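You operate a simulated robot arm through the tools that you are given. There is no shell and no other tool. Be economical: measure what you need, move in short steps, check, and stop when the job is done.

You run a simulated robot arm. Do the job below in one go: nothing can be reset, and whatever is moved stays where it is left.

TASK
Put things in order on the top of the airing bench. At the end: the water bottle (marked "Still Water") stands where the blue pad stood; the white humidifier is in the grey bucket; the blue pad stands where the gold bleed key stood; the gold bleed key stands where the white humidifier stood; whatever was shut is shut again. Leave all else as you found it, and nothing knocked over.
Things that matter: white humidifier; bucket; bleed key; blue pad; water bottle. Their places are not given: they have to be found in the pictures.

The check looks at the end state, three seconds after you hand in, the way a careful person would. Anything else that was tipped, shoved, dropped, spilled or broken makes it a failure.

THE ROBOT
A 7-joint arm with a two-finger parallel gripper, fixed in place. Base frame: the origin is at the foot of the arm, x ahead of it, y to its left, z up; the work surface is at about z = 0. Readings come in m, degrees, newtons and seconds.
With the tool pointing down near the work surface it reaches from about 0.24 to 0.62 m from the base axis. Its first joint turns from -66.0 to 66.0 degrees. Payload 2.6 kg.
The tool frame sits at the grasp point between the pads (the TCP): z along the fingers, y along the line on which they close. The tips reach 0.03 m beyond it. The gripper opens to 0.094 m. The fingers are 0.028 m wide and 0.01 m thick; the gripper's body (0.05 by 0.096 m) begins 0.055 m behind the TCP.
Orientation is told as [roll, pitch, yaw] about the base's x, y, z axes, in that order, counted from this pose: with the fingers straight down and closing along the base's y, the tool's x points along the base's -x, its y along +y and its z along -z.

THE INTERFACE
- The arm moves only by the tool play_rows. Its argument "rows" is text: rows parted by semicolons, each of 7 numbers parted by spaces: the shift along the tool's x, y, z in units of 30 mm (1.0 is 30 mm), then the turn, a rotation vector about the tool's x, y, z in units of 5 degrees (1.0 is 5 degrees), then the opening, from 0 (shut) to 1 (fully open). In form: dx dy dz rx ry rz gripper; .... A call has 1 to 20 rows; each row shifts and turns the commanded pose from where the row before left it, along the tool's axes as they then stand. A call with a number of a shift or a turn outside -1 to 1 is refused whole. Rows are played at 5 a second. More than 0.05 m and 8.6 degrees between two rows, or a gripper value outside its range, and nothing of the call is played. A pose out of reach is approached as far as the arm can. The call stops where the force on the tool passes 40 N (or 10 N more than at its start, if that is more) or the arm is blocked; 0.2 s more then pass. The fingers move at their own pace (about 0.072 m/s each) and stop on an object; they squeeze with about 44 N. The grip force told is the motor's: it shows also when the fingers shut on nothing. Time passes only in rows, and 0.2 s behind the last, so rows that do not move let the fingers close. It gives the time, the measured TCP pose, the force on the tool (base axes), the opening and the grip force at its end, in the units of the frame above (readings bear some noise), and new pictures: "views" is both (left out), scene, wrist or none.
- Cameras (640 x 400 px; columns grow to the right, rows downward): "scene" is fixed at [0.0166, 0.419, 0.5657]; the picture's right is [-0.91, -0.42, 0.00], its down [-0.23, 0.49, -0.84] and it looks along [0.35, -0.76, -0.55] (base axes); focal length 214 px, centre (320, 200). "wrist" rides on the gripper at [-0.037, 0, -0.058] in the tool frame; the picture's right is [0.00, -1.00, 0.00], its down [0.97, 0.00, -0.24] and it looks along [0.24, 0.00, 0.97] (tool axes); focal length 218 px, centre (320, 200).
- locate(camera, pixels): there is no depth. For up to 12 entries [column, row, z] of the newest picture of that camera ("zoom" is the newest enlarged one), the place [x, y] in the base frame at which the ray of that pixel passes the height z, good to about 0.003 m. It takes no simulated time.
- inspect(camera, box): a new picture of the part [left, top, right, bottom] of that camera's present view, enlarged. It takes no simulated time.
- job_done(): hands the job in; it is judged then, once.

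Keep the steps short. Do not move on a guess: measure, check each grasp and each placing, and mend mistakes. In all there are 80 turns and 120 pictures (those below and enlarged ones count). Leave the gripper open and the arm clear of the work at the hand-in unless told otherwise, and finish with a single line.

The tools are called after ">>>" as name(argument=value, ...) on one line, values as JSON. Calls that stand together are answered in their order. play_rows: Moves the arm, as the interface text tells. Its arguments: {"type":"object","properties":{"rows":{"type":"string"},"views":{"type":"string","enum":["both","scene","wrist","none"]}},"required":["rows"]} The other tools are called the same way: locate (camera, pixels) gives the place at which the rays of pixels pass given heights; inspect (camera, box) takes an enlarged picture of a part of a camera's view; job_done () hands the job in.

At the start:

```text
time_s: 0.0
tcp_pos: [0.2921, 0.0478, 0.4595]
orientation: [0.1, 0.0, 0.0]
wrist_force: [-0.1, 0.5, -0.2]
grip_width: 0.0943
gripper_force: 0.2
```

scene: 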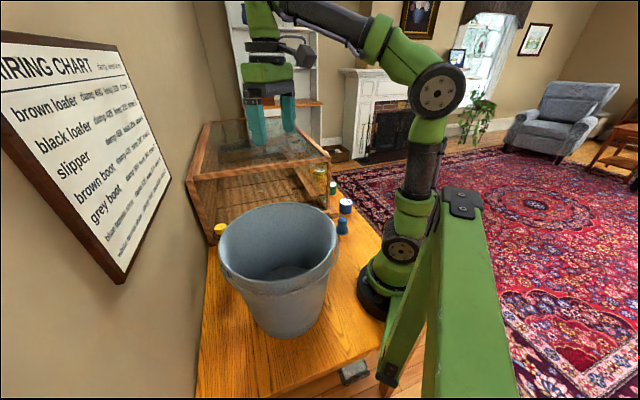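
wrist: 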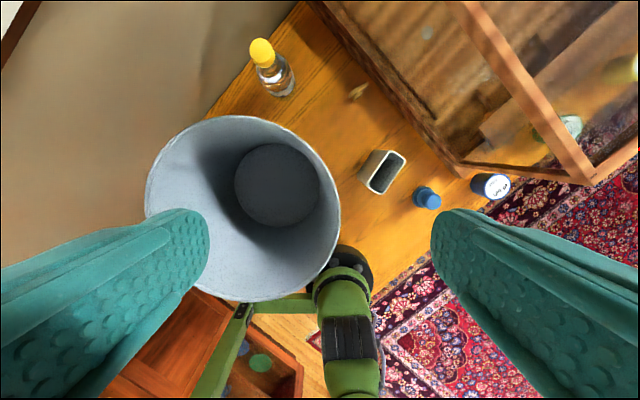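

I see a bucket, a yellow-capped bottle, a small gold thing, a white box, a blue thing and a glass case. I'll enlarge these areas to identify them.

>>> inspect(camera="wrist", box=[330, 60, 530, 220])

>>> inspect(camera="wrist", box=[200, 0, 400, 125])

>>> inspect(camera="wrist", box=[440, 0, 640, 200])

>>> inspect(camera="scene", box=[180, 100, 380, 260])

>>> inspect(camera="scene", box=[0, 20, 200, 300])

```text
2.50 times, centred on (430, 140) of wrist
```

zoom: 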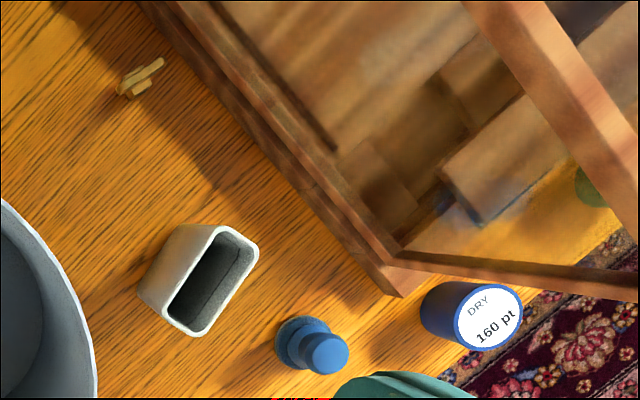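

```text
3.20 times, centred on (300, 62) of wrist
```

zoom: 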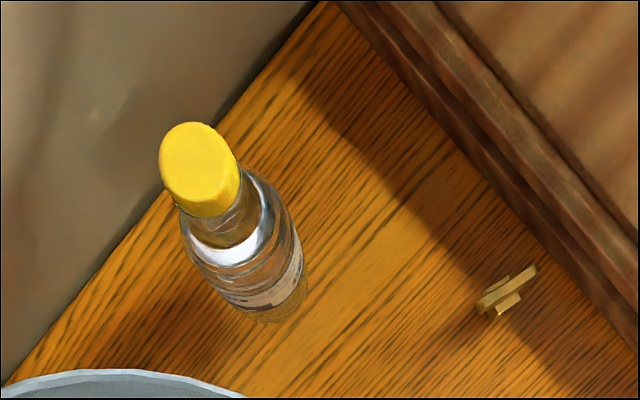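

```text
2.00 times, centred on (540, 100) of wrist
```

zoom: 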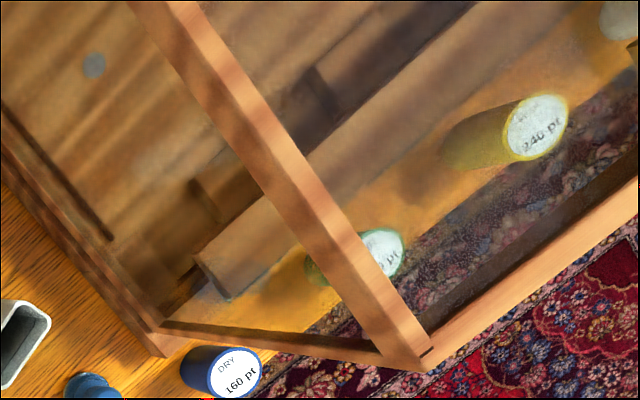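

```text
2.50 times, centred on (280, 180) of scene
```

zoom: 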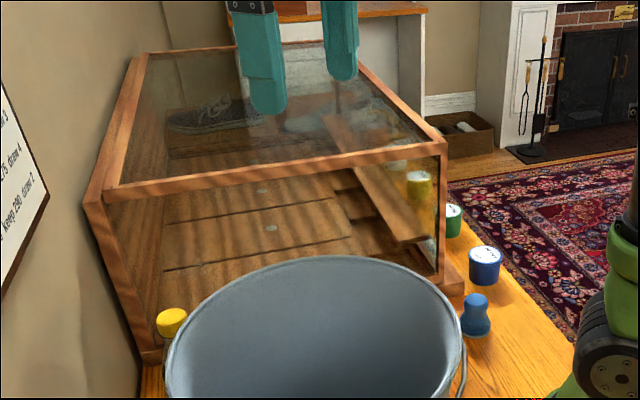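

```text
1.43 times, centred on (100, 160) of scene
```

zoom: 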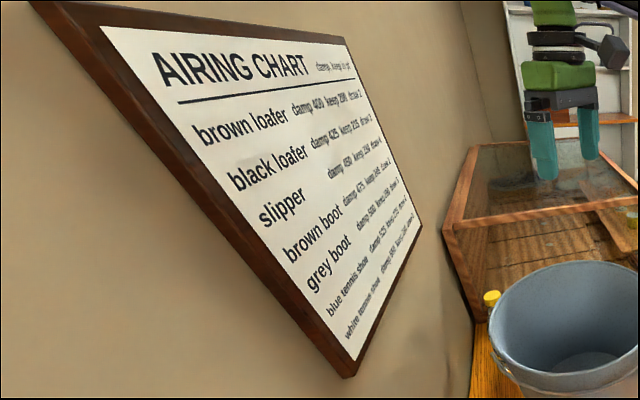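

Candidates: blue knobbed piece = blue pad, white hollow box = humidifier, small gold piece = bleed key, and the yellow-capped bottle. I'll locate their bases at bench height.

>>> locate(camera="wrist", pixels=[[284, 92, 0], [263, 50, 0.13], [357, 92, 0.01], [376, 187, 0.0], [388, 172, 0.08], [424, 199, 0], [430, 201, 0.05], [486, 187, 0], [491, 187, 0.05], [277, 186, 0], [465, 172, 0], [318, 0, 0]])

>>> locate(camera="scene", pixels=[[342, 232, 0], [342, 220, 0.04], [219, 232, 0.13], [345, 206, 0.04], [278, 210, 0.2], [280, 320, 0], [330, 160, 0.2], [186, 180, 0.2], [205, 122, 0.2], [311, 122, 0.2]])

```text
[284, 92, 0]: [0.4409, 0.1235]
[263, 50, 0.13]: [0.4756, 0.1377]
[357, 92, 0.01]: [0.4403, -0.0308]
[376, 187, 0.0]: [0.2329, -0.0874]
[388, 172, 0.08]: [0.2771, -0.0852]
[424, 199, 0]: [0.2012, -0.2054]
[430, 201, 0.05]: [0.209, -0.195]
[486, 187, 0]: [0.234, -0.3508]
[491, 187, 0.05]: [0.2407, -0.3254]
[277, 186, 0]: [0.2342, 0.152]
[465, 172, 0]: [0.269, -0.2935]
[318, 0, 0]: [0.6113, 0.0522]
```

```text
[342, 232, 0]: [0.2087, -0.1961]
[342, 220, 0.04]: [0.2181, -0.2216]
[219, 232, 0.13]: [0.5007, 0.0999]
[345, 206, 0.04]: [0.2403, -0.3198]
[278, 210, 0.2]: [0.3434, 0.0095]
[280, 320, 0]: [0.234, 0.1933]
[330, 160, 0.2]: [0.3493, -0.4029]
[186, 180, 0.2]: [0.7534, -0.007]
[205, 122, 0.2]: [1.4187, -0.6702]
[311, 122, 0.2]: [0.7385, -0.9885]
```

Now I'll move above the group of small items for a closer measurement.

>>> play_rows(rows="-0.6 -0.85 0.3 0 0 0 1;-0.6 -0.85 0.3 0 0 0 1;-0.6 -0.85 0.3 0 0 0 1;-0.6 -0.85 0.3 0 0 0 1;0 0 0 0 0 0 1", views="wrist")

```text
time_s: 1.2
tcp_pos: [0.3642, -0.0546, 0.4229]
orientation: [-0.1, 0.0, 0.1]
wrist_force: [0.6, -0.5, 0.0]
grip_width: 0.0939
gripper_force: 0.0
```

wrist: 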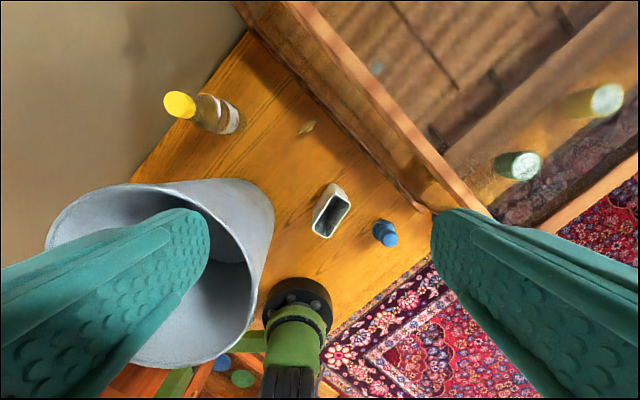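

>>> inspect(camera="wrist", box=[280, 100, 440, 260])

>>> inspect(camera="wrist", box=[140, 60, 340, 180])

```text
2.50 times, centred on (360, 180) of wrist
```

zoom: 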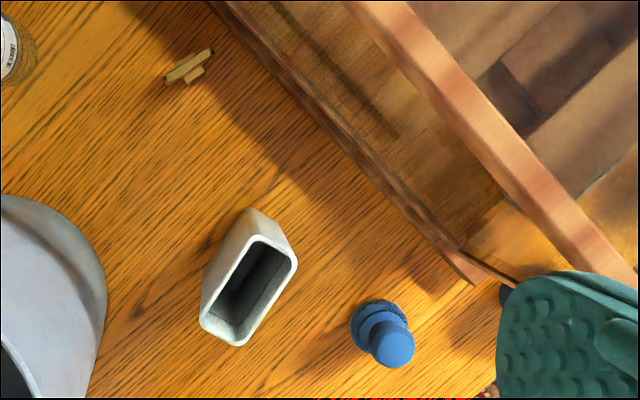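

```text
3.20 times, centred on (240, 120) of wrist
```

zoom: 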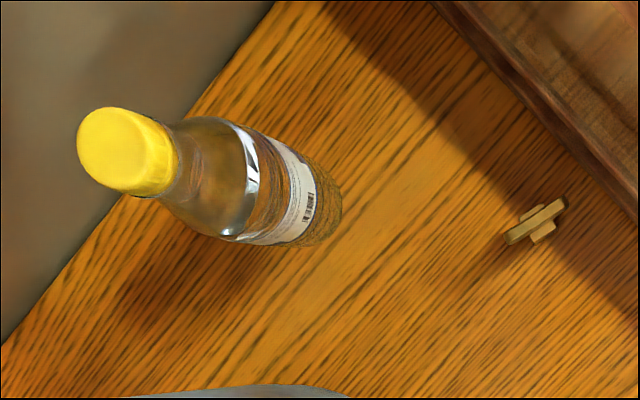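

>>> locate(camera="wrist", pixels=[[330.6, 216, 0.0], [330.6, 216, 0.1], [384.6, 224, 0], [389, 239, 0.05], [307, 127, 0.0], [307, 127, 0.02], [180, 105, 0.16], [236, 120, 0], [418, 213, 0]])

```text
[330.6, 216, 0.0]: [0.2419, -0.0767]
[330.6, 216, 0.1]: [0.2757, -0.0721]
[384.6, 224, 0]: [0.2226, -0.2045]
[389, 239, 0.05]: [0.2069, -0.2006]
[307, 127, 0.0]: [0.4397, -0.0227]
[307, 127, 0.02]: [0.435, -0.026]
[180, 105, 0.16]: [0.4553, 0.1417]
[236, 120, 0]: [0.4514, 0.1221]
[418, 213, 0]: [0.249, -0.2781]
```

Humidifier estimate: centre about (0.283, -0.071), height about 0.127 m, long axis near -35°. I'll hover above it at z = 0.25 with the gripper turned.

>>> play_rows(rows="0.9 -0.18 0.9 0 0 1 1;0.9 -0.18 0.9 0 0 1 1;0.9 -0.01 0.9 0 0 1 1;0 0 0.9 0 0 1 1;0 0 0.9 0 0 1 1;0 0 0.9 0 0 1 1;0 0 0.4 0 0 1 1;0 0 0 0 0 0 1", views="wrist")

```text
time_s: 3.0
tcp_pos: [0.2843, -0.0586, 0.2483]
orientation: [-0.1, 0.0, -35.2]
wrist_force: [-0.2, -0.3, -0.2]
grip_width: 0.0938
gripper_force: 0.0
```

wrist: 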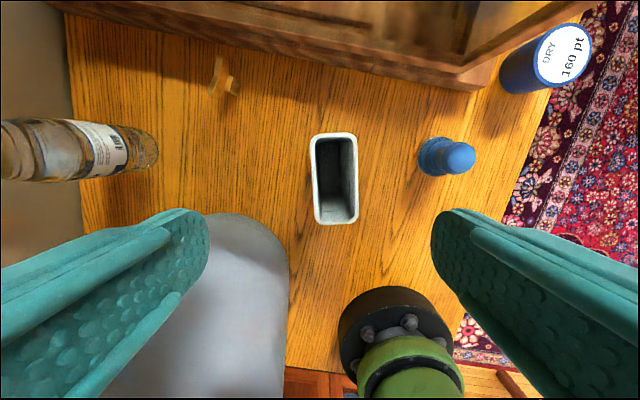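

>>> locate(camera="wrist", pixels=[[311, 135, 0.125], [356, 134, 0.125], [315, 223, 0.125], [358, 221, 0.125], [435, 158, 0.0], [460, 158, 0.05], [230, 80, 0.01], [320, 146, 0]])

>>> inspect(camera="wrist", box=[170, 40, 330, 140])

>>> inspect(camera="wrist", box=[280, 110, 500, 240])

```text
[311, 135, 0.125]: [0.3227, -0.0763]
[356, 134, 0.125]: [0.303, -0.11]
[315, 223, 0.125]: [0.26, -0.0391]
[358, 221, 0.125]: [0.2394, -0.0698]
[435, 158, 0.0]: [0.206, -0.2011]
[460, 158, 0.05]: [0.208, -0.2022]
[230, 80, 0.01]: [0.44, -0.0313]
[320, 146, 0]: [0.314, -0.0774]
```

```text
4.00 times, centred on (250, 90) of wrist
```

zoom: 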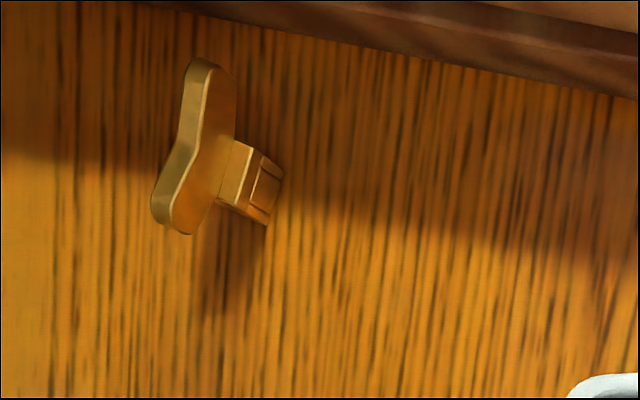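

```text
2.91 times, centred on (390, 175) of wrist
```

zoom: 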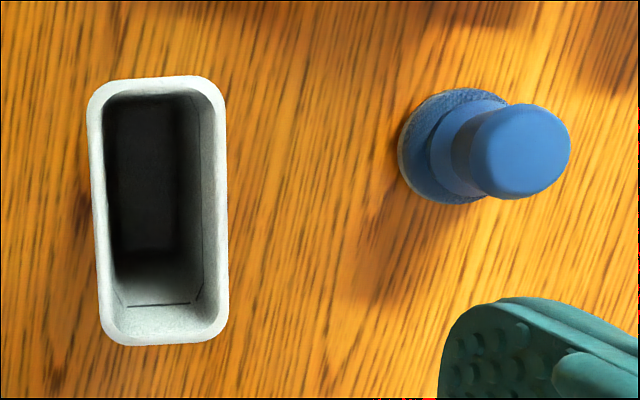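

Humidifier centre is about (0.281, -0.073), yaw about -32°, short side 39 mm. I'll align with it and go down to z≈0.10.

>>> play_rows(rows="-0.17 -0.48 0 0 0 -0.64 1;0 0 0.95 0 0 0 1;0 0 0.95 0 0 0 1;0 0 0.95 0 0 0 1;0 0 0.7 0 0 0 1;0 0 0 0 0 0 1", views="wrist")

```text
time_s: 4.4
tcp_pos: [0.2783, -0.073, 0.1413]
orientation: [0.0, 0.0, -31.9]
wrist_force: [-0.2, 0.2, -0.6]
grip_width: 0.0937
gripper_force: 0.1
```

wrist: 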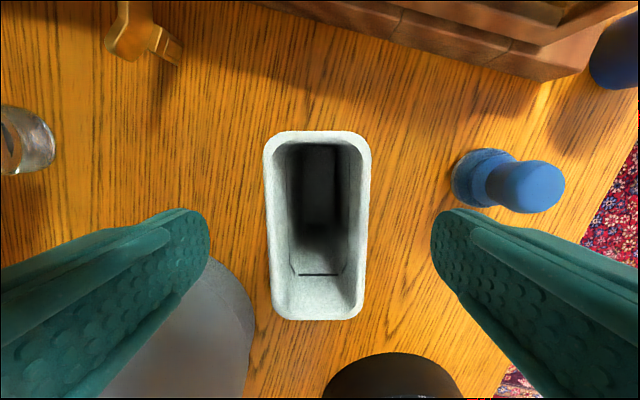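

Aligned, with the mouth centred at (318,225). I'll go down 50 mm and close.

>>> play_rows(rows="-0.13 0.03 0.85 0 0 0 1;0 0 0.85 0 0 0 1;0 0 0 0 0 0 1;0 0 0 0 0 0 0.3;0 0 0 0 0 0 0.3;0 0 0 0 0 0 0.3;0 0 0 0 0 0 0.3", views="wrist")

```text
time_s: 6.0
tcp_pos: [0.2826, -0.074, 0.0911]
orientation: [0.0, -0.1, -31.8]
wrist_force: [0.1, 0.7, -0.8]
grip_width: 0.0438
gripper_force: 44.1
```

wrist: 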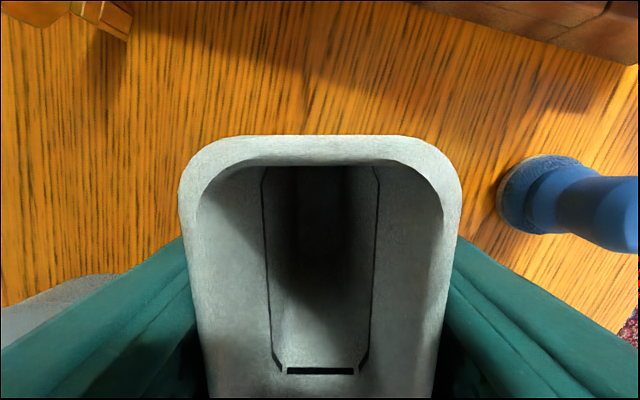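

Grip holds at 0.0438 m. Lifting to z≈0.40 and checking.

>>> play_rows(rows="0 0 -0.5 0 0 0 0.3;0 0 -0.95 0 0 0 0.3;0 0 -0.95 0 0 0 0.3;0 0 -0.95 0 0 0 0.3;0 0 -0.95 0 0 0 0.3;0 0 -0.95 0 0 0 0.3;0 0 -0.95 0 0 0 0.3;0 0 -0.95 0 0 0 0.3;0 0 -0.95 0 0 0 0.3;0 0 -0.95 0 0 0 0.3;0 0 -0.95 0 0 0 0.3;0 0 0 0 0 0 0.3", views="both")

```text
time_s: 8.6
tcp_pos: [0.2827, -0.0755, 0.3919]
orientation: [0.0, 0.0, -31.8]
wrist_force: [-0.7, 0.2, -3.2]
grip_width: 0.0438
gripper_force: 44.5
```

scene: 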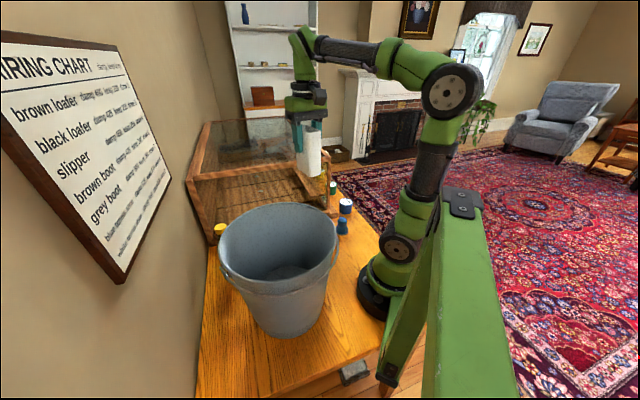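
wrist: 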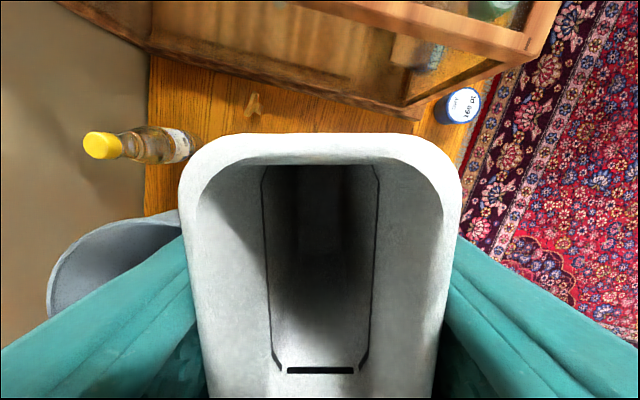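

Held firmly. Now measuring the bucket's rim and floor in the scene picture.

>>> inspect(camera="scene", box=[200, 190, 360, 350])

>>> locate(camera="scene", pixels=[[278, 203, 0.22], [275, 292, 0.22], [219, 255, 0.22], [338, 240, 0.22], [278, 336, 0], [290, 272, 0.01], [278, 203, 0.2], [275, 292, 0.2], [219, 255, 0.2], [338, 240, 0.2], [245, 322, 0], [320, 318, 0]])

```text
2.50 times, centred on (280, 270) of scene
```

zoom: 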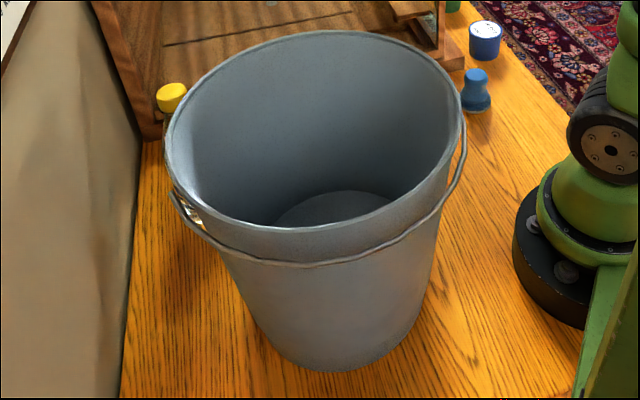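

```text
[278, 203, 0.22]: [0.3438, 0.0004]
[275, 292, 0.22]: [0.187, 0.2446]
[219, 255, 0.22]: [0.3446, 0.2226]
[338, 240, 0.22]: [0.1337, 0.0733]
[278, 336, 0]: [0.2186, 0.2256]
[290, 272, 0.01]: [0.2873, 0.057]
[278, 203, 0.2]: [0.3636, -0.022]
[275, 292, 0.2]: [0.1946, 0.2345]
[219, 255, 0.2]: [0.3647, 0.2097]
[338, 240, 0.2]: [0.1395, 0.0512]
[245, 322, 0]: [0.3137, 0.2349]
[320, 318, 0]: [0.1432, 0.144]
```

Bucket rim is at about z=0.25, centre (0.25, 0.143), radius 0.12. I'll carry the humidifier across at height.

>>> play_rows(rows="0 0 -0.5 0 0 0 0.3;0.7 0.807 0 0 0 0 0.3;0.7 0.807 0 0 0 0 0.3;0.7 0.807 0 0 0 0 0.3;0.7 0.807 0 0 0 0 0.3;0.7 0.807 0 0 0 0 0.3;0.7 0.807 0 0 0 0 0.3;0.7 0.807 0 0 0 0 0.3;0 0 0 0 0 0 0.3", views="both")

```text
time_s: 10.6
tcp_pos: [0.2442, 0.1474, 0.4076]
orientation: [0.0, -0.1, -31.7]
wrist_force: [-0.3, -0.4, -3.1]
grip_width: 0.044
gripper_force: 44.0
```

scene: 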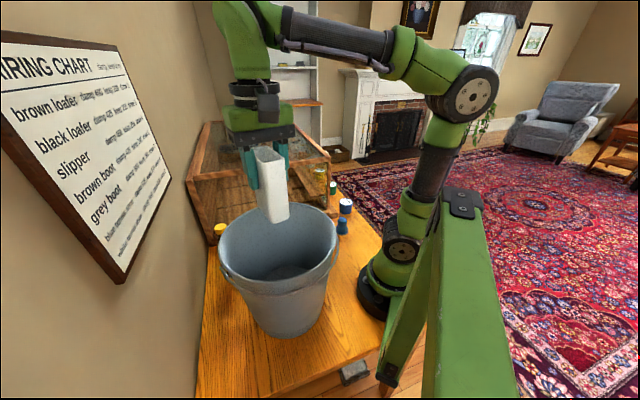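
wrist: 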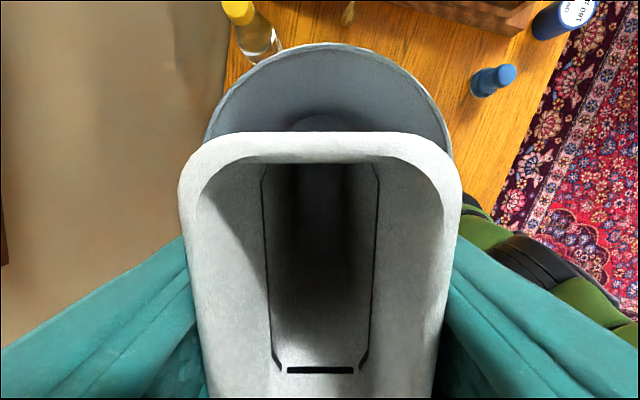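

Centred over the bucket to within about 8 mm. I'll correct that and lower to TCP z≈0.13.

>>> play_rows(rows="0 -0.25 0.9 0 0 0 0.3;0 0 0.9 0 0 0 0.3;0 0 0.9 0 0 0 0.3;0 0 0.9 0 0 0 0.3;0 0 0.9 0 0 0 0.3;0 0 0.9 0 0 0 0.3;0 0 0.9 0 0 0 0.3;0 0 0.9 0 0 0 0.3;0 0 0.9 0 0 0 0.3;0 0 0.9 0 0 0 0.3;0 0 0 0 0 0 0.3", views="both")

```text
time_s: 13.0
tcp_pos: [0.2436, 0.1402, 0.1378]
orientation: [0.0, 0.0, -31.8]
wrist_force: [-0.5, -0.7, -2.0]
grip_width: 0.044
gripper_force: 43.9
```

scene: 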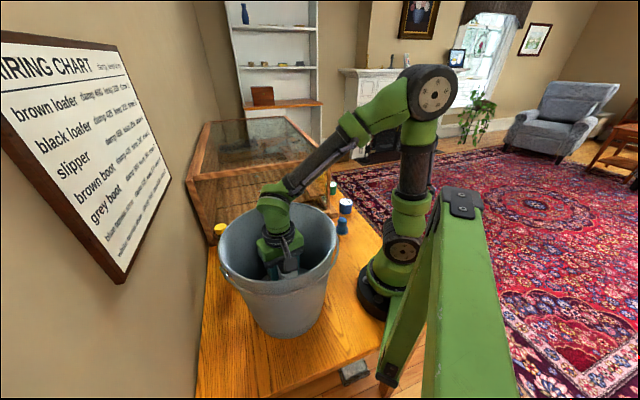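
wrist: 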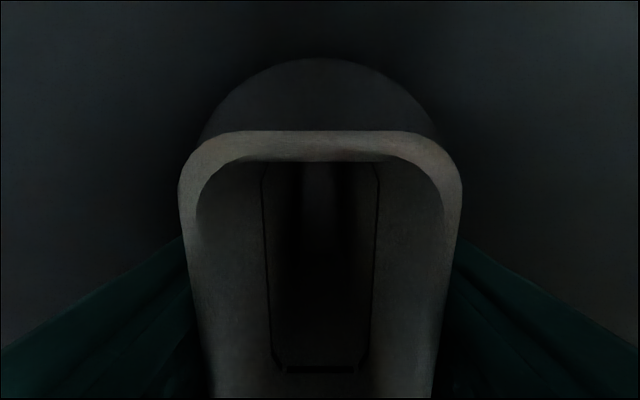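

No contact yet, and the floor circle is centred. Lowering in small steps to touch down.

>>> play_rows(rows="0 0 0.35 0 0 0 0.3;0 0 0.35 0 0 0 0.3;0 0 0.2 0 0 0 0.3;0 0 0.15 0 0 0 0.3;0 0 0 0 0 0 0.3", views="scene")

```text
time_s: 14.2
tcp_pos: [0.2433, 0.1414, 0.1058]
orientation: [0.2, -0.1, -31.8]
wrist_force: [0.1, 0.4, 34.9]
grip_width: 0.0439
gripper_force: 43.8
```

scene: 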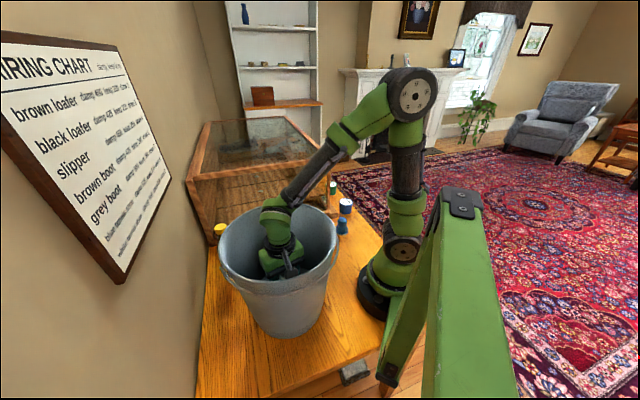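

Touched the floor (35 N upward). Easing up 1 mm, opening partly, then rising straight up.

>>> play_rows(rows="0 0 -0.05 0 0 0 0.3;0 0 0 0 0 0 0.65;0 0 0 0 0 0 0.65;0 0 -0.3 0 0 0 0.65;0 0 -0.9 0 0 0 0.65;0 0 -0.9 0 0 0 0.65;0 0 -0.9 0 0 0 0.65;0 0 -0.9 0 0 0 0.65;0 0 -0.9 0 0 0 0.65;0 0 -0.9 0 0 0 0.65;0 0 -0.9 0 0 0 0.65;0 0 -0.9 0 0 0 0.65;0 0 -0.9 0 0 0 0.65;0 0 -0.9 0 0 0 0.65;0 0 0 0 0 0 1", views="both")

```text
time_s: 17.4
tcp_pos: [0.2429, 0.1408, 0.3864]
orientation: [0.0, 0.0, -31.8]
wrist_force: [0.1, -0.2, -0.5]
grip_width: 0.094
gripper_force: 0.1
```

scene: 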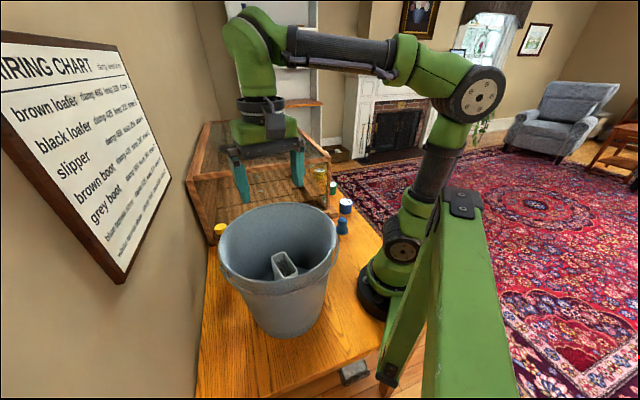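
wrist: 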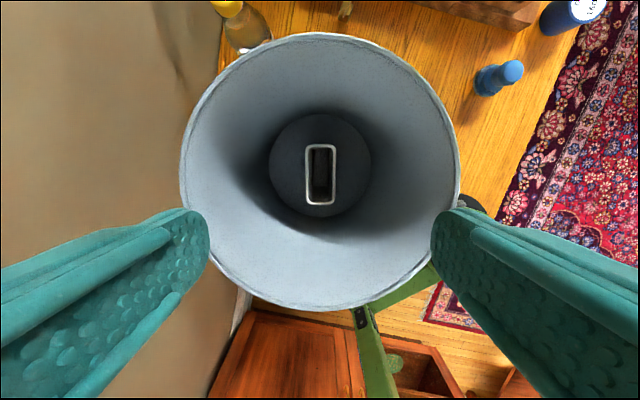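

The humidifier stands upright in the bucket. Next I'll go at height to hover over the gold key.

>>> play_rows(rows="-0.95 -0.16 0 0 0 0 1;-0.95 -0.16 0 0 0 0 1;-0.95 -0.16 0 0 0 0 1;-0.95 -0.16 0 0 0 0 1;-0.95 -0.16 0 0 0 0 1;-0.95 -0.16 0 0 0 0 1;-0.95 -0.16 0 0 0 0 1;-0.95 -0.16 0.9 0 0 0 1;-0.5 -0.1 0.9 0 0 0 1;0 0 0.9 0 0 0 1;0 0 0 0 0 0 1", views="wrist")

```text
time_s: 19.8
tcp_pos: [0.4278, -0.0224, 0.3054]
orientation: [0.1, -0.1, -31.8]
wrist_force: [-0.7, 0.5, 0.5]
grip_width: 0.094
gripper_force: 0.0
```

wrist: 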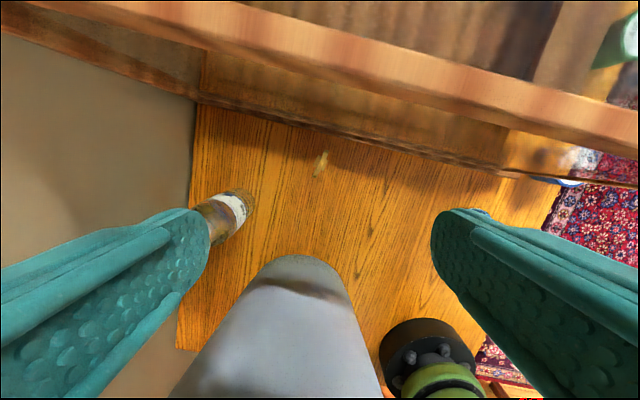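

>>> inspect(camera="wrist", box=[260, 80, 420, 200])

>>> locate(camera="wrist", pixels=[[320, 165, 0.015], [323, 172, 0], [321, 160, 0.03], [200, 105, 0], [480, 172, 0], [300, 128, 0], [200, 60, 0.2], [480, 120, 0.2]])

>>> locate(camera="scene", pixels=[[330, 160, 0.15], [330, 160, 0.2], [330, 160, 0.25], [188, 182, 0.15], [188, 182, 0.2], [188, 182, 0.25], [333, 218, 0.0]])

```text
3.33 times, centred on (340, 140) of wrist
```

zoom: 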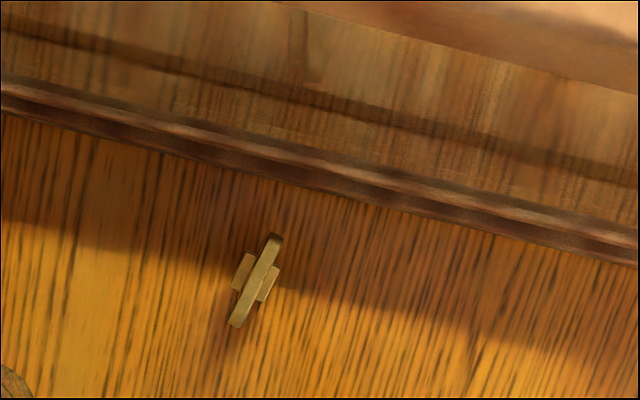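

```text
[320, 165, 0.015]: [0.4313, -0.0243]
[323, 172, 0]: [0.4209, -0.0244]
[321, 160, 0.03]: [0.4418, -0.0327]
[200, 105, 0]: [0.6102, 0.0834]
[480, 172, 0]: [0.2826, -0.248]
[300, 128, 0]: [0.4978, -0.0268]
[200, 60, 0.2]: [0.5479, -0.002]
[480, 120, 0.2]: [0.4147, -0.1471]
```

```text
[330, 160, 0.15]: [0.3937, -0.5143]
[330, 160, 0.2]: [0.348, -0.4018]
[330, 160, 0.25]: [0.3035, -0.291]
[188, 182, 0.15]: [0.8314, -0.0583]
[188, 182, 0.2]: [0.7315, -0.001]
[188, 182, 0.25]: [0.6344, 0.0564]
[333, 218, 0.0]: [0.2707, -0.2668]
```

The key's base is about (0.433, -0.030), with its plate along about -54°. The case's low moulding is about 47 mm away. I'll turn the gripper so it closes across the plate and hover lower.

>>> play_rows(rows="-0.27 -0.12 0.6 0 0 0 1;0 0 0.6 0 0 0.9 1;0 0 0.6 0 0 0.9 1;0 0 0.6 0 0 0.9 1;0 0 0.6 0 0 0.9 1;0 0 0.6 0 0 0.84 1;0 0 0 0 0 0 1", views="both")

```text
time_s: 21.4
tcp_pos: [0.4339, -0.0314, 0.1952]
orientation: [0.0, 0.0, -54.1]
wrist_force: [-0.5, -0.4, -0.5]
grip_width: 0.0942
gripper_force: 0.0
```

scene: 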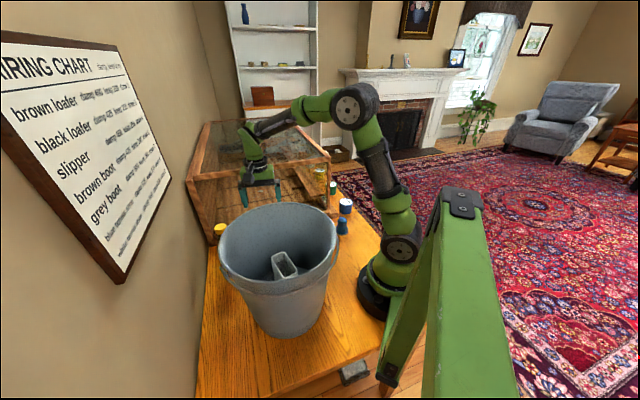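
wrist: 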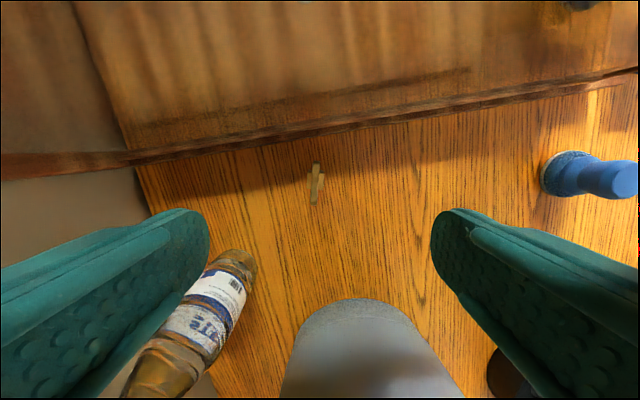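

>>> inspect(camera="wrist", box=[260, 110, 420, 230])

>>> locate(camera="wrist", pixels=[[316, 185, 0], [316, 185, 0.04], [316, 162, 0.04], [313, 204, 0.04], [300, 135, 0], [565, 172, 0]])

```text
3.33 times, centred on (340, 170) of wrist
```

zoom: 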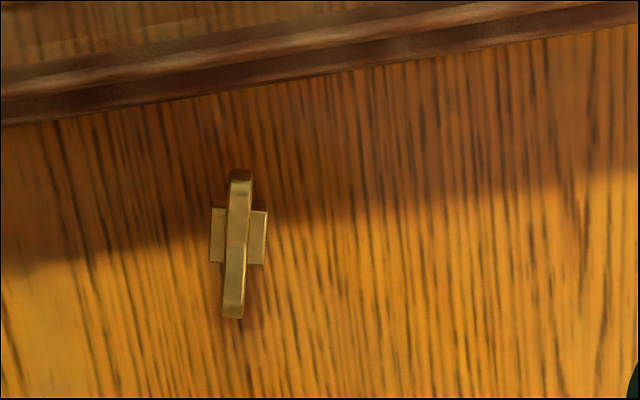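

```text
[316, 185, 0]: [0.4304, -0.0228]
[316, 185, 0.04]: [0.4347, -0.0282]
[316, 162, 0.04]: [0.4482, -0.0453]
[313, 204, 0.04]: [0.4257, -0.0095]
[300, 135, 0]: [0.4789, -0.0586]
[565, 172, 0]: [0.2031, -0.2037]
```

The plate needs about 3° more turn and about 4 mm along tool y. I'll fix that and go down to z≈0.09.

>>> play_rows(rows="0 0.15 0.5 0 0 0.64 1;0 0 0.8 0 0 0 1;0 0 0.8 0 0 0 1;0 0 0.8 0 0 0 1;0 0 0.5 0 0 0 1;0 0 0 0 0 0 1", views="both")

```text
time_s: 22.8
tcp_pos: [0.4364, -0.027, 0.095]
orientation: [0.0, 0.0, -57.2]
wrist_force: [0.6, 1.1, 0.6]
grip_width: 0.0939
gripper_force: 0.1
```

scene: 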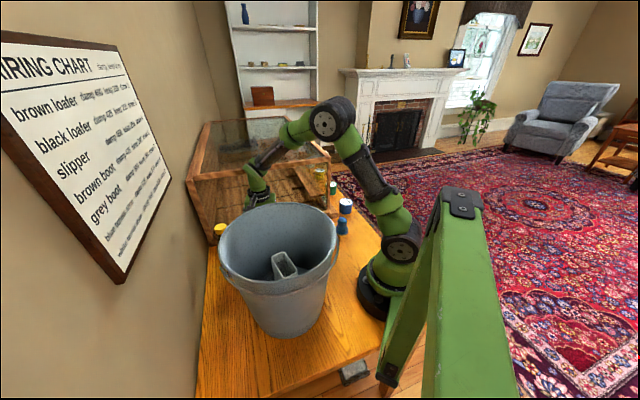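
wrist: 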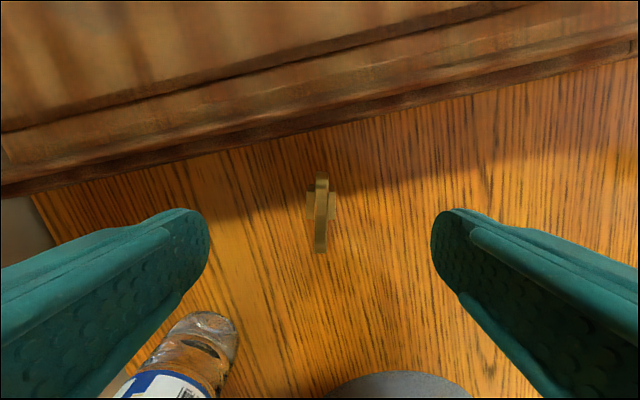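

Key is centred at (321,212). I'll descend to TCP z≈0.04 and close gently.

>>> play_rows(rows="0 0 0.6 0 0 0 1;0 0 0.6 0 0 0 1;0 0 0.6 0 0 0 1;0 0 0 0 0 0 0.6;0 0 0 0 0 0 0.3;0 0 0 0 0 0 0.05;0 0 0 0 0 0 0.05;0 0 0 0 0 0 0.05;0 0 0 0 0 0 0.05", views="wrist")

```text
time_s: 24.8
tcp_pos: [0.4366, -0.0277, 0.0411]
orientation: [0.0, 0.0, -57.2]
wrist_force: [-0.6, 0.2, 0.1]
grip_width: 0.0174
gripper_force: 44.2
```

wrist: 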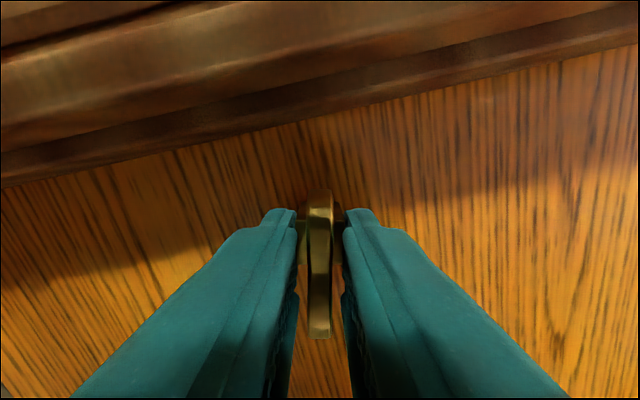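

Gripped at the socket (17.4 mm). Lifting straight up, then carrying it to the humidifier's old spot (0.282, -0.074).

>>> play_rows(rows="0 0 -0.4 0 0 0 0.05;0 0 -0.8 0 0 0 0.05;0 0 -0.9 0 0 0 0.05;0 0 -0.9 0 0 0 0.05;0 0 -0.9 0 0 0 0.05;0.25 -0.86 0 0 0 0 0.05;0.25 -0.86 0 0 0 0 0.05;0.25 -0.86 0 0 0 0 0.05;0.25 -0.86 0 0 0 0 0.05;0.25 -0.86 0 0 0 0 0.05;0.24 -0.87 0 0 0 0 0.05;0 0 0 0 0 0 0.05", views="both")

```text
time_s: 27.4
tcp_pos: [0.2812, -0.0728, 0.1583]
orientation: [0.0, 0.0, -57.1]
wrist_force: [-0.1, 0.5, -0.1]
grip_width: 0.0174
gripper_force: 44.7
```

scene: 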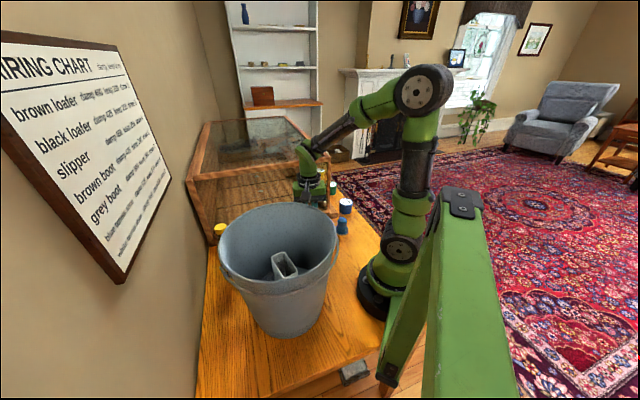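
wrist: 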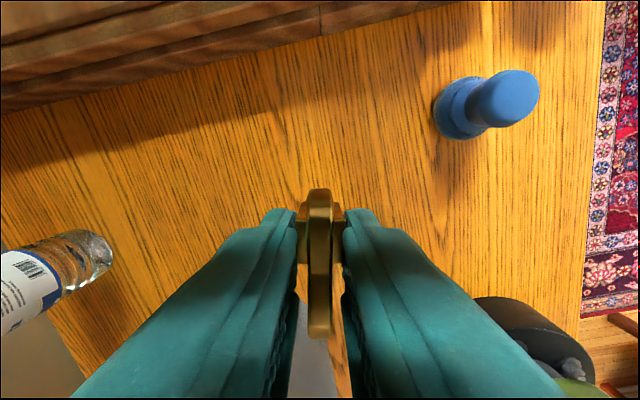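

Over the spot. Lowering to the grasp height.

>>> play_rows(rows="0 0 0.9 0 0 0 0.05;0 0 0.9 0 0 0 0.05;0 0 0.9 0 0 0 0.05;0 0 0.7 0 0 0 0.05;0 0 0.3 0 0 0 0.05;0 0 0.2 0 0 0 0.05;0 0 0 0 0 0 0.05", views="none")

```text
time_s: 29.0
tcp_pos: [0.2813, -0.0745, 0.0399]
orientation: [0.0, 0.0, -57.3]
wrist_force: [-6.5, 0.1, 18.9]
grip_width: 0.0174
gripper_force: 43.8
```

Contact (19 N). Easing off, opening slowly, then rising.

>>> play_rows(rows="0 0 -0.04 0 0 0 0.05;0 0 0 0 0 0 0.3;0 0 0 0 0 0 0.6;0 0 0 0 0 0 0.8;0 0 -0.5 0 0 0 0.8;0 0 -0.9 0 0 0 0.8;0 0 -0.9 0 0 0 1;0 0 -0.9 0 0 0 1;0 0 -0.9 0 0 0 1;0 0 0 0 0 0 1", views="wrist")

```text
time_s: 31.2
tcp_pos: [0.2828, -0.0763, 0.1659]
orientation: [0.1, 0.1, -57.3]
wrist_force: [0.5, -0.2, 0.4]
grip_width: 0.094
gripper_force: 0.1
```

wrist: 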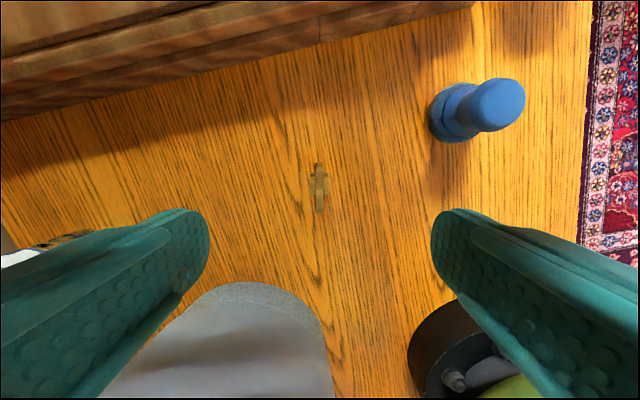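

Key stands at the humidifier's old spot. Now measuring the pad, at about (475,108).

>>> inspect(camera="wrist", box=[400, 50, 560, 170])

>>> inspect(camera="wrist", box=[270, 140, 370, 230])

>>> locate(camera="wrist", pixels=[[318, 187, 0.03], [454, 114, 0], [497, 104, 0.05], [497, 104, 0.07]])

>>> inspect(camera="scene", box=[310, 180, 380, 250])

```text
3.33 times, centred on (480, 110) of wrist
```

zoom: 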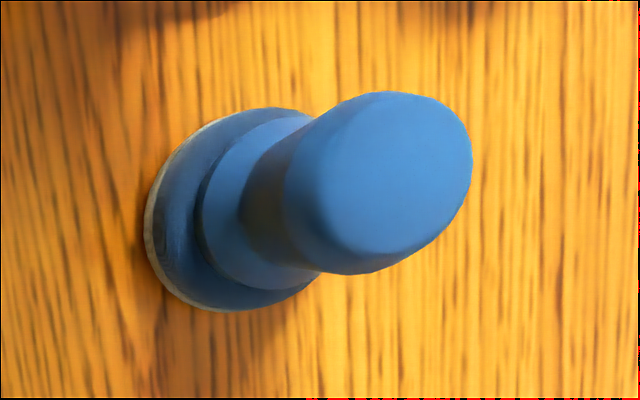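

```text
4.44 times, centred on (320, 185) of wrist
```

zoom: 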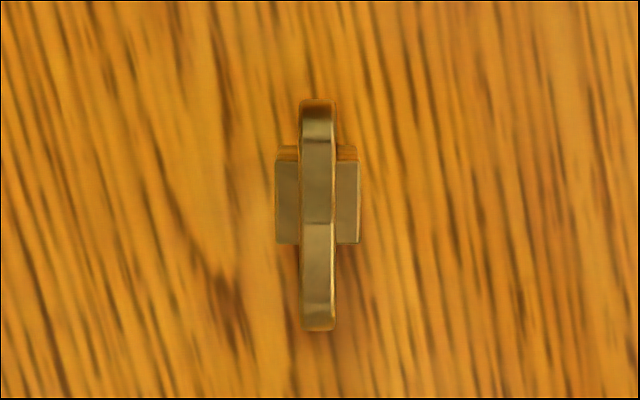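

```text
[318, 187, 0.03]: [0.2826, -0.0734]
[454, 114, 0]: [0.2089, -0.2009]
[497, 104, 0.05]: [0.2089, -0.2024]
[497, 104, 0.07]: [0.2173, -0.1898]
```

```text
5.71 times, centred on (345, 215) of scene
```

zoom: 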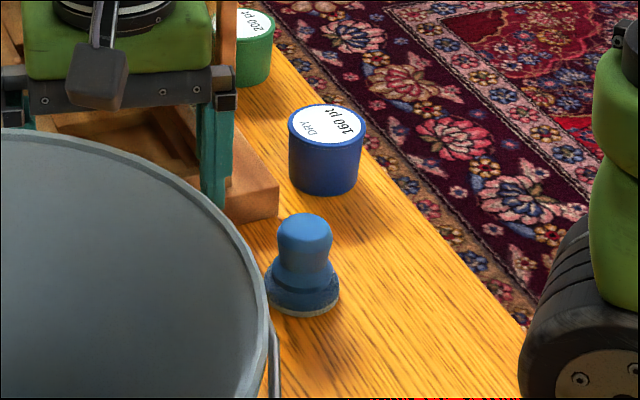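

Pad: centre about (0.207, -0.202), height about 0.05, knob about 39 mm wide. Moving above it.

>>> play_rows(rows="-0.43 -0.88 0 0 0 0 1;-0.43 -0.88 0 0 0 0 1;-0.43 -0.88 0 0 0 0 1;-0.43 -0.88 0 0 0 0 1;-0.43 -0.87 0 0 0 0 1;0 0 0.9 0 0 0 1;0 0 0.9 0 0 0 1;0 0 0 0 0 0 1", views="wrist")

```text
time_s: 33.0
tcp_pos: [0.2069, -0.2, 0.1108]
orientation: [0.0, 0.0, -57.2]
wrist_force: [0.2, -1.2, 0.8]
grip_width: 0.0943
gripper_force: 0.1
```

wrist: 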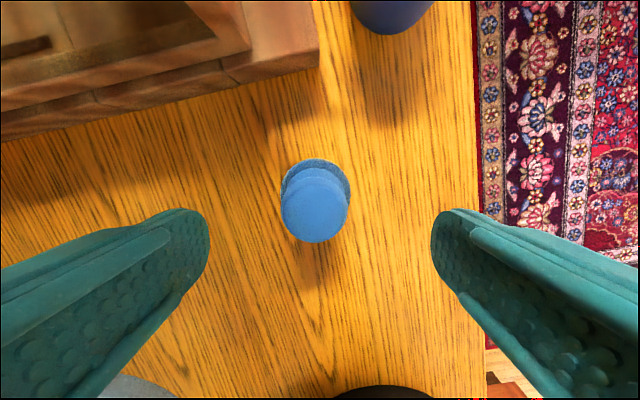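

Knob at (315,205), nearly centred. Small correction, then down to z≈0.053 and close.

>>> play_rows(rows="-0.09 0.1 0.6 0 0 0 1;0 0 0.7 0 0 0 1;0 0 0.6 0 0 0 1;0 0 0 0 0 0 0.7;0 0 0 0 0 0 0.4;0 0 0 0 0 0 0.2;0 0 0 0 0 0 0.2;0 0 0 0 0 0 0.2", views="both")

```text
time_s: 34.8
tcp_pos: [0.2123, -0.2017, 0.0542]
orientation: [0.0, 0.0, -57.2]
wrist_force: [0.3, 0.2, 0.4]
grip_width: 0.0398
gripper_force: 44.4
```

scene: 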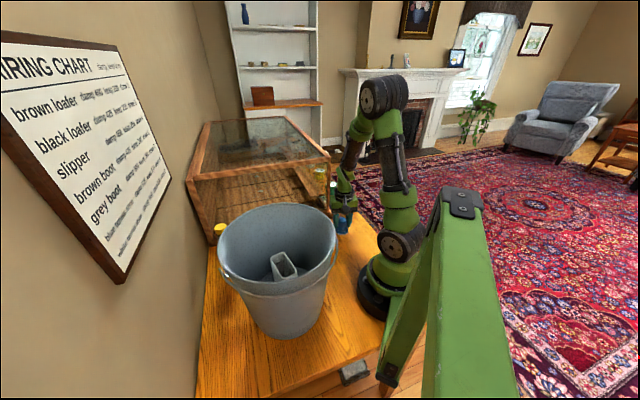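
wrist: 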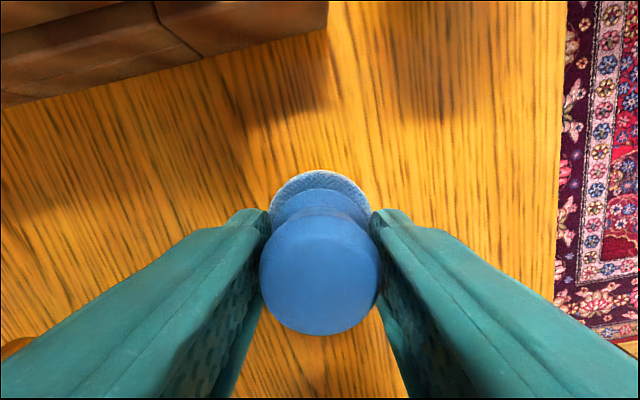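

Pad gripped (39.8 mm). Lifting and carrying it to the key's old spot (0.437, -0.028).

>>> play_rows(rows="0 0 -0.5 0 0 0 0.2;0 0 -0.9 0 0 0 0.2;0 0 -0.9 0 0 0 0.2;0 0 -0.9 0 0 0 0.2;0 0 -0.8 0 0 0 0.2;0.07 0.942 0 0 0 0 0.2;0.07 0.942 0 0 0 0 0.2;0.07 0.942 0 0 0 0 0.2;0.07 0.942 0 0 0 0 0.2;0.07 0.942 0 0 0 0 0.2;0.07 0.942 0 0 0 0 0.2;0.08 0.942 0 0 0 0 0.2;0.08 0.942 0 0 0 0 0.2;0.08 0.942 0 0 0 0 0.2;0.08 0.942 0 0 0 0 0.2;0 0 0 0 0 0 0.2", views="wrist")

```text
time_s: 38.2
tcp_pos: [0.4359, -0.0292, 0.1742]
orientation: [0.1, 0.0, -57.2]
wrist_force: [-1.0, -0.2, -0.6]
grip_width: 0.0389
gripper_force: 43.9
```

wrist: 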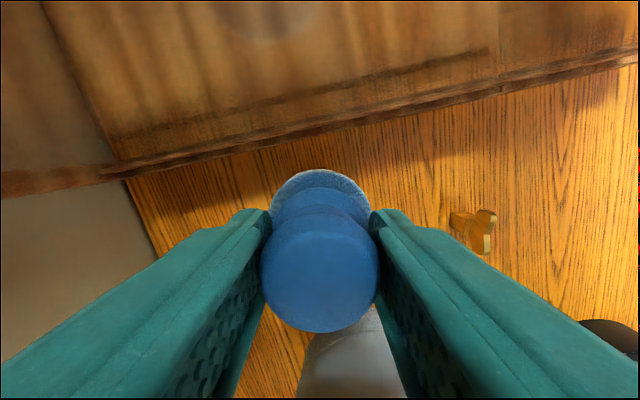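

Positioned. Lowering to the grasp height (0.0542) with gentle last steps.

>>> play_rows(rows="0 0 0.9 0 0 0 0.2;0 0 0.9 0 0 0 0.2;0 0 0.9 0 0 0 0.2;0 0 0.7 0 0 0 0.2;0 0 0.3 0 0 0 0.2;0 0 0.2 0 0 0 0.2;0 0 0.1 0 0 0 0.2;0 0 0 0 0 0 0.2", views="wrist")

```text
time_s: 40.0
tcp_pos: [0.4367, -0.0276, 0.0535]
orientation: [0.1, 0.0, -57.3]
wrist_force: [-13.1, 1.6, 31.4]
grip_width: 0.0387
gripper_force: 44.0
```

wrist: 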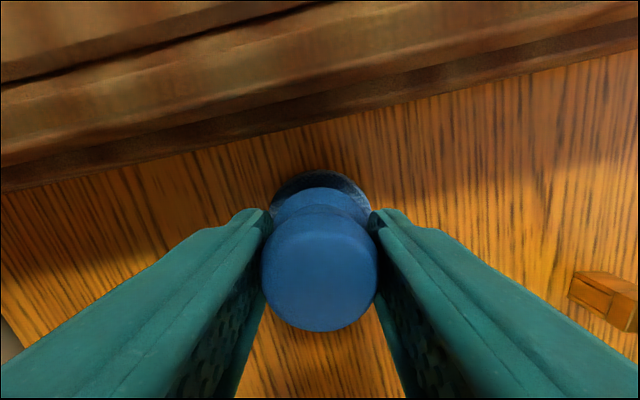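

Pad is down (31 N contact). Easing off, opening, rising straight up.

>>> play_rows(rows="0 0 -0.06 0 0 0 0.2;0 0 0 0 0 0 0.5;0 0 0 0 0 0 0.8;0 0 0 0 0 0 0.9;0 0 -0.5 0 0 0 0.9;0 0 -0.9 0 0 0 0.9;0 0 -0.9 0 0 0 1;0 0 -0.9 0 0 0 1;0 0 -0.9 0 0 0 1;0 0 -0.9 0 0 0 1;0 0 -0.9 0 0 0 1;0 0 -0.9 0 0 0 1;0 0 0 0 0 0 1", views="both")

```text
time_s: 42.8
tcp_pos: [0.4374, -0.0286, 0.2601]
orientation: [0.0, 0.0, -57.2]
wrist_force: [0.5, -0.4, 0.1]
grip_width: 0.0942
gripper_force: 0.1
```

scene: 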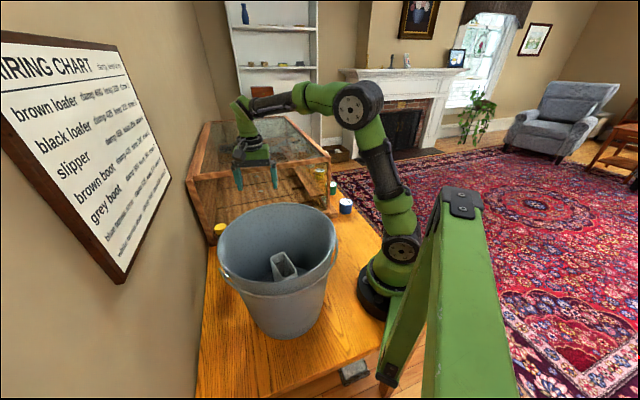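
wrist: 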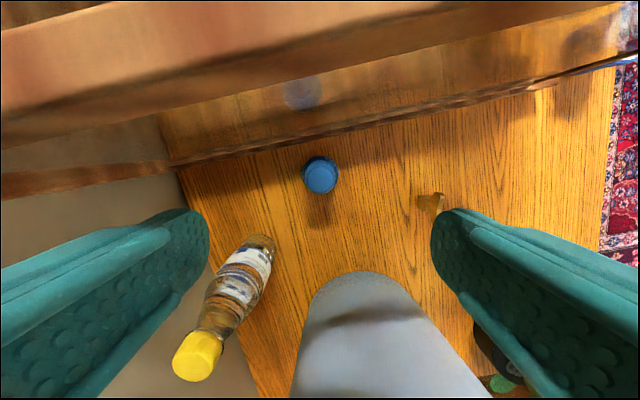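

Pad stands well at the key's spot. Now examining the bottle and wall geometry.

>>> inspect(camera="wrist", box=[150, 210, 310, 400])

>>> locate(camera="wrist", pixels=[[184, 178, 0], [250, 370, 0], [260, 250, 0], [198, 355, 0.16], [319, 175, 0.05], [198, 355, 0.17], [198, 355, 0.15]])

```text
2.11 times, centred on (230, 305) of wrist
```

zoom: 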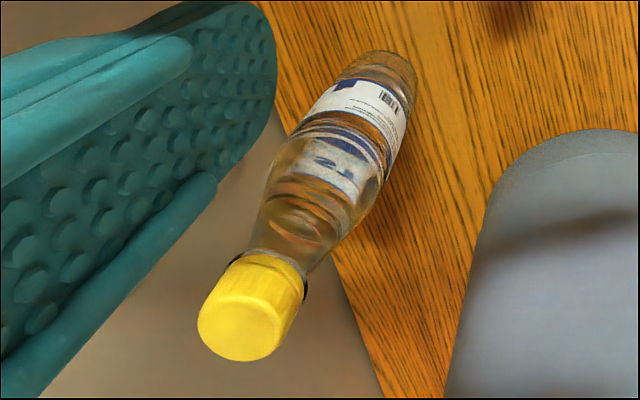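

```text
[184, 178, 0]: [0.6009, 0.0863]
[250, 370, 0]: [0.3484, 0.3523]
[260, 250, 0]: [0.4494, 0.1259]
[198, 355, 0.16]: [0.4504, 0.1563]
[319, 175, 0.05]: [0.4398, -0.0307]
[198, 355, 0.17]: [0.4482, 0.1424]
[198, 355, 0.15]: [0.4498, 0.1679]
```

Bottle centre is about (0.451, 0.126), cap top about 0.185, and the wall about 8 cm from it. I'll raise and hover above it to refine.

>>> play_rows(rows="0 0 -0.9 0 0 0 1;0 0 -0.9 0 0 0 0.9;0 0 -0.9 0 0 0 0.8;0.82 0.63 0 0 0 0 0.7;0.82 0.63 0 0 0 0 0.7;0.82 0.63 0 0 0 0 0.7;0.82 0.63 0 0 0 0 0.7;0.82 0.63 0 0 0 0 0.7;0 0 0 0 0 0 0.7", views="wrist")

```text
time_s: 44.8
tcp_pos: [0.4478, 0.1279, 0.3413]
orientation: [-0.1, 0.1, -57.1]
wrist_force: [-0.7, 0.5, -0.2]
grip_width: 0.066
gripper_force: 0.0
```

wrist: 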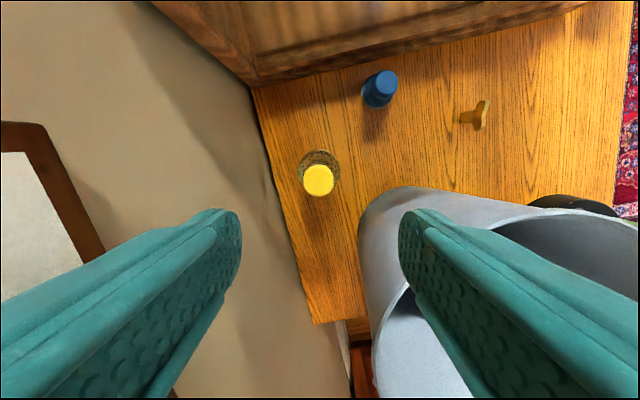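

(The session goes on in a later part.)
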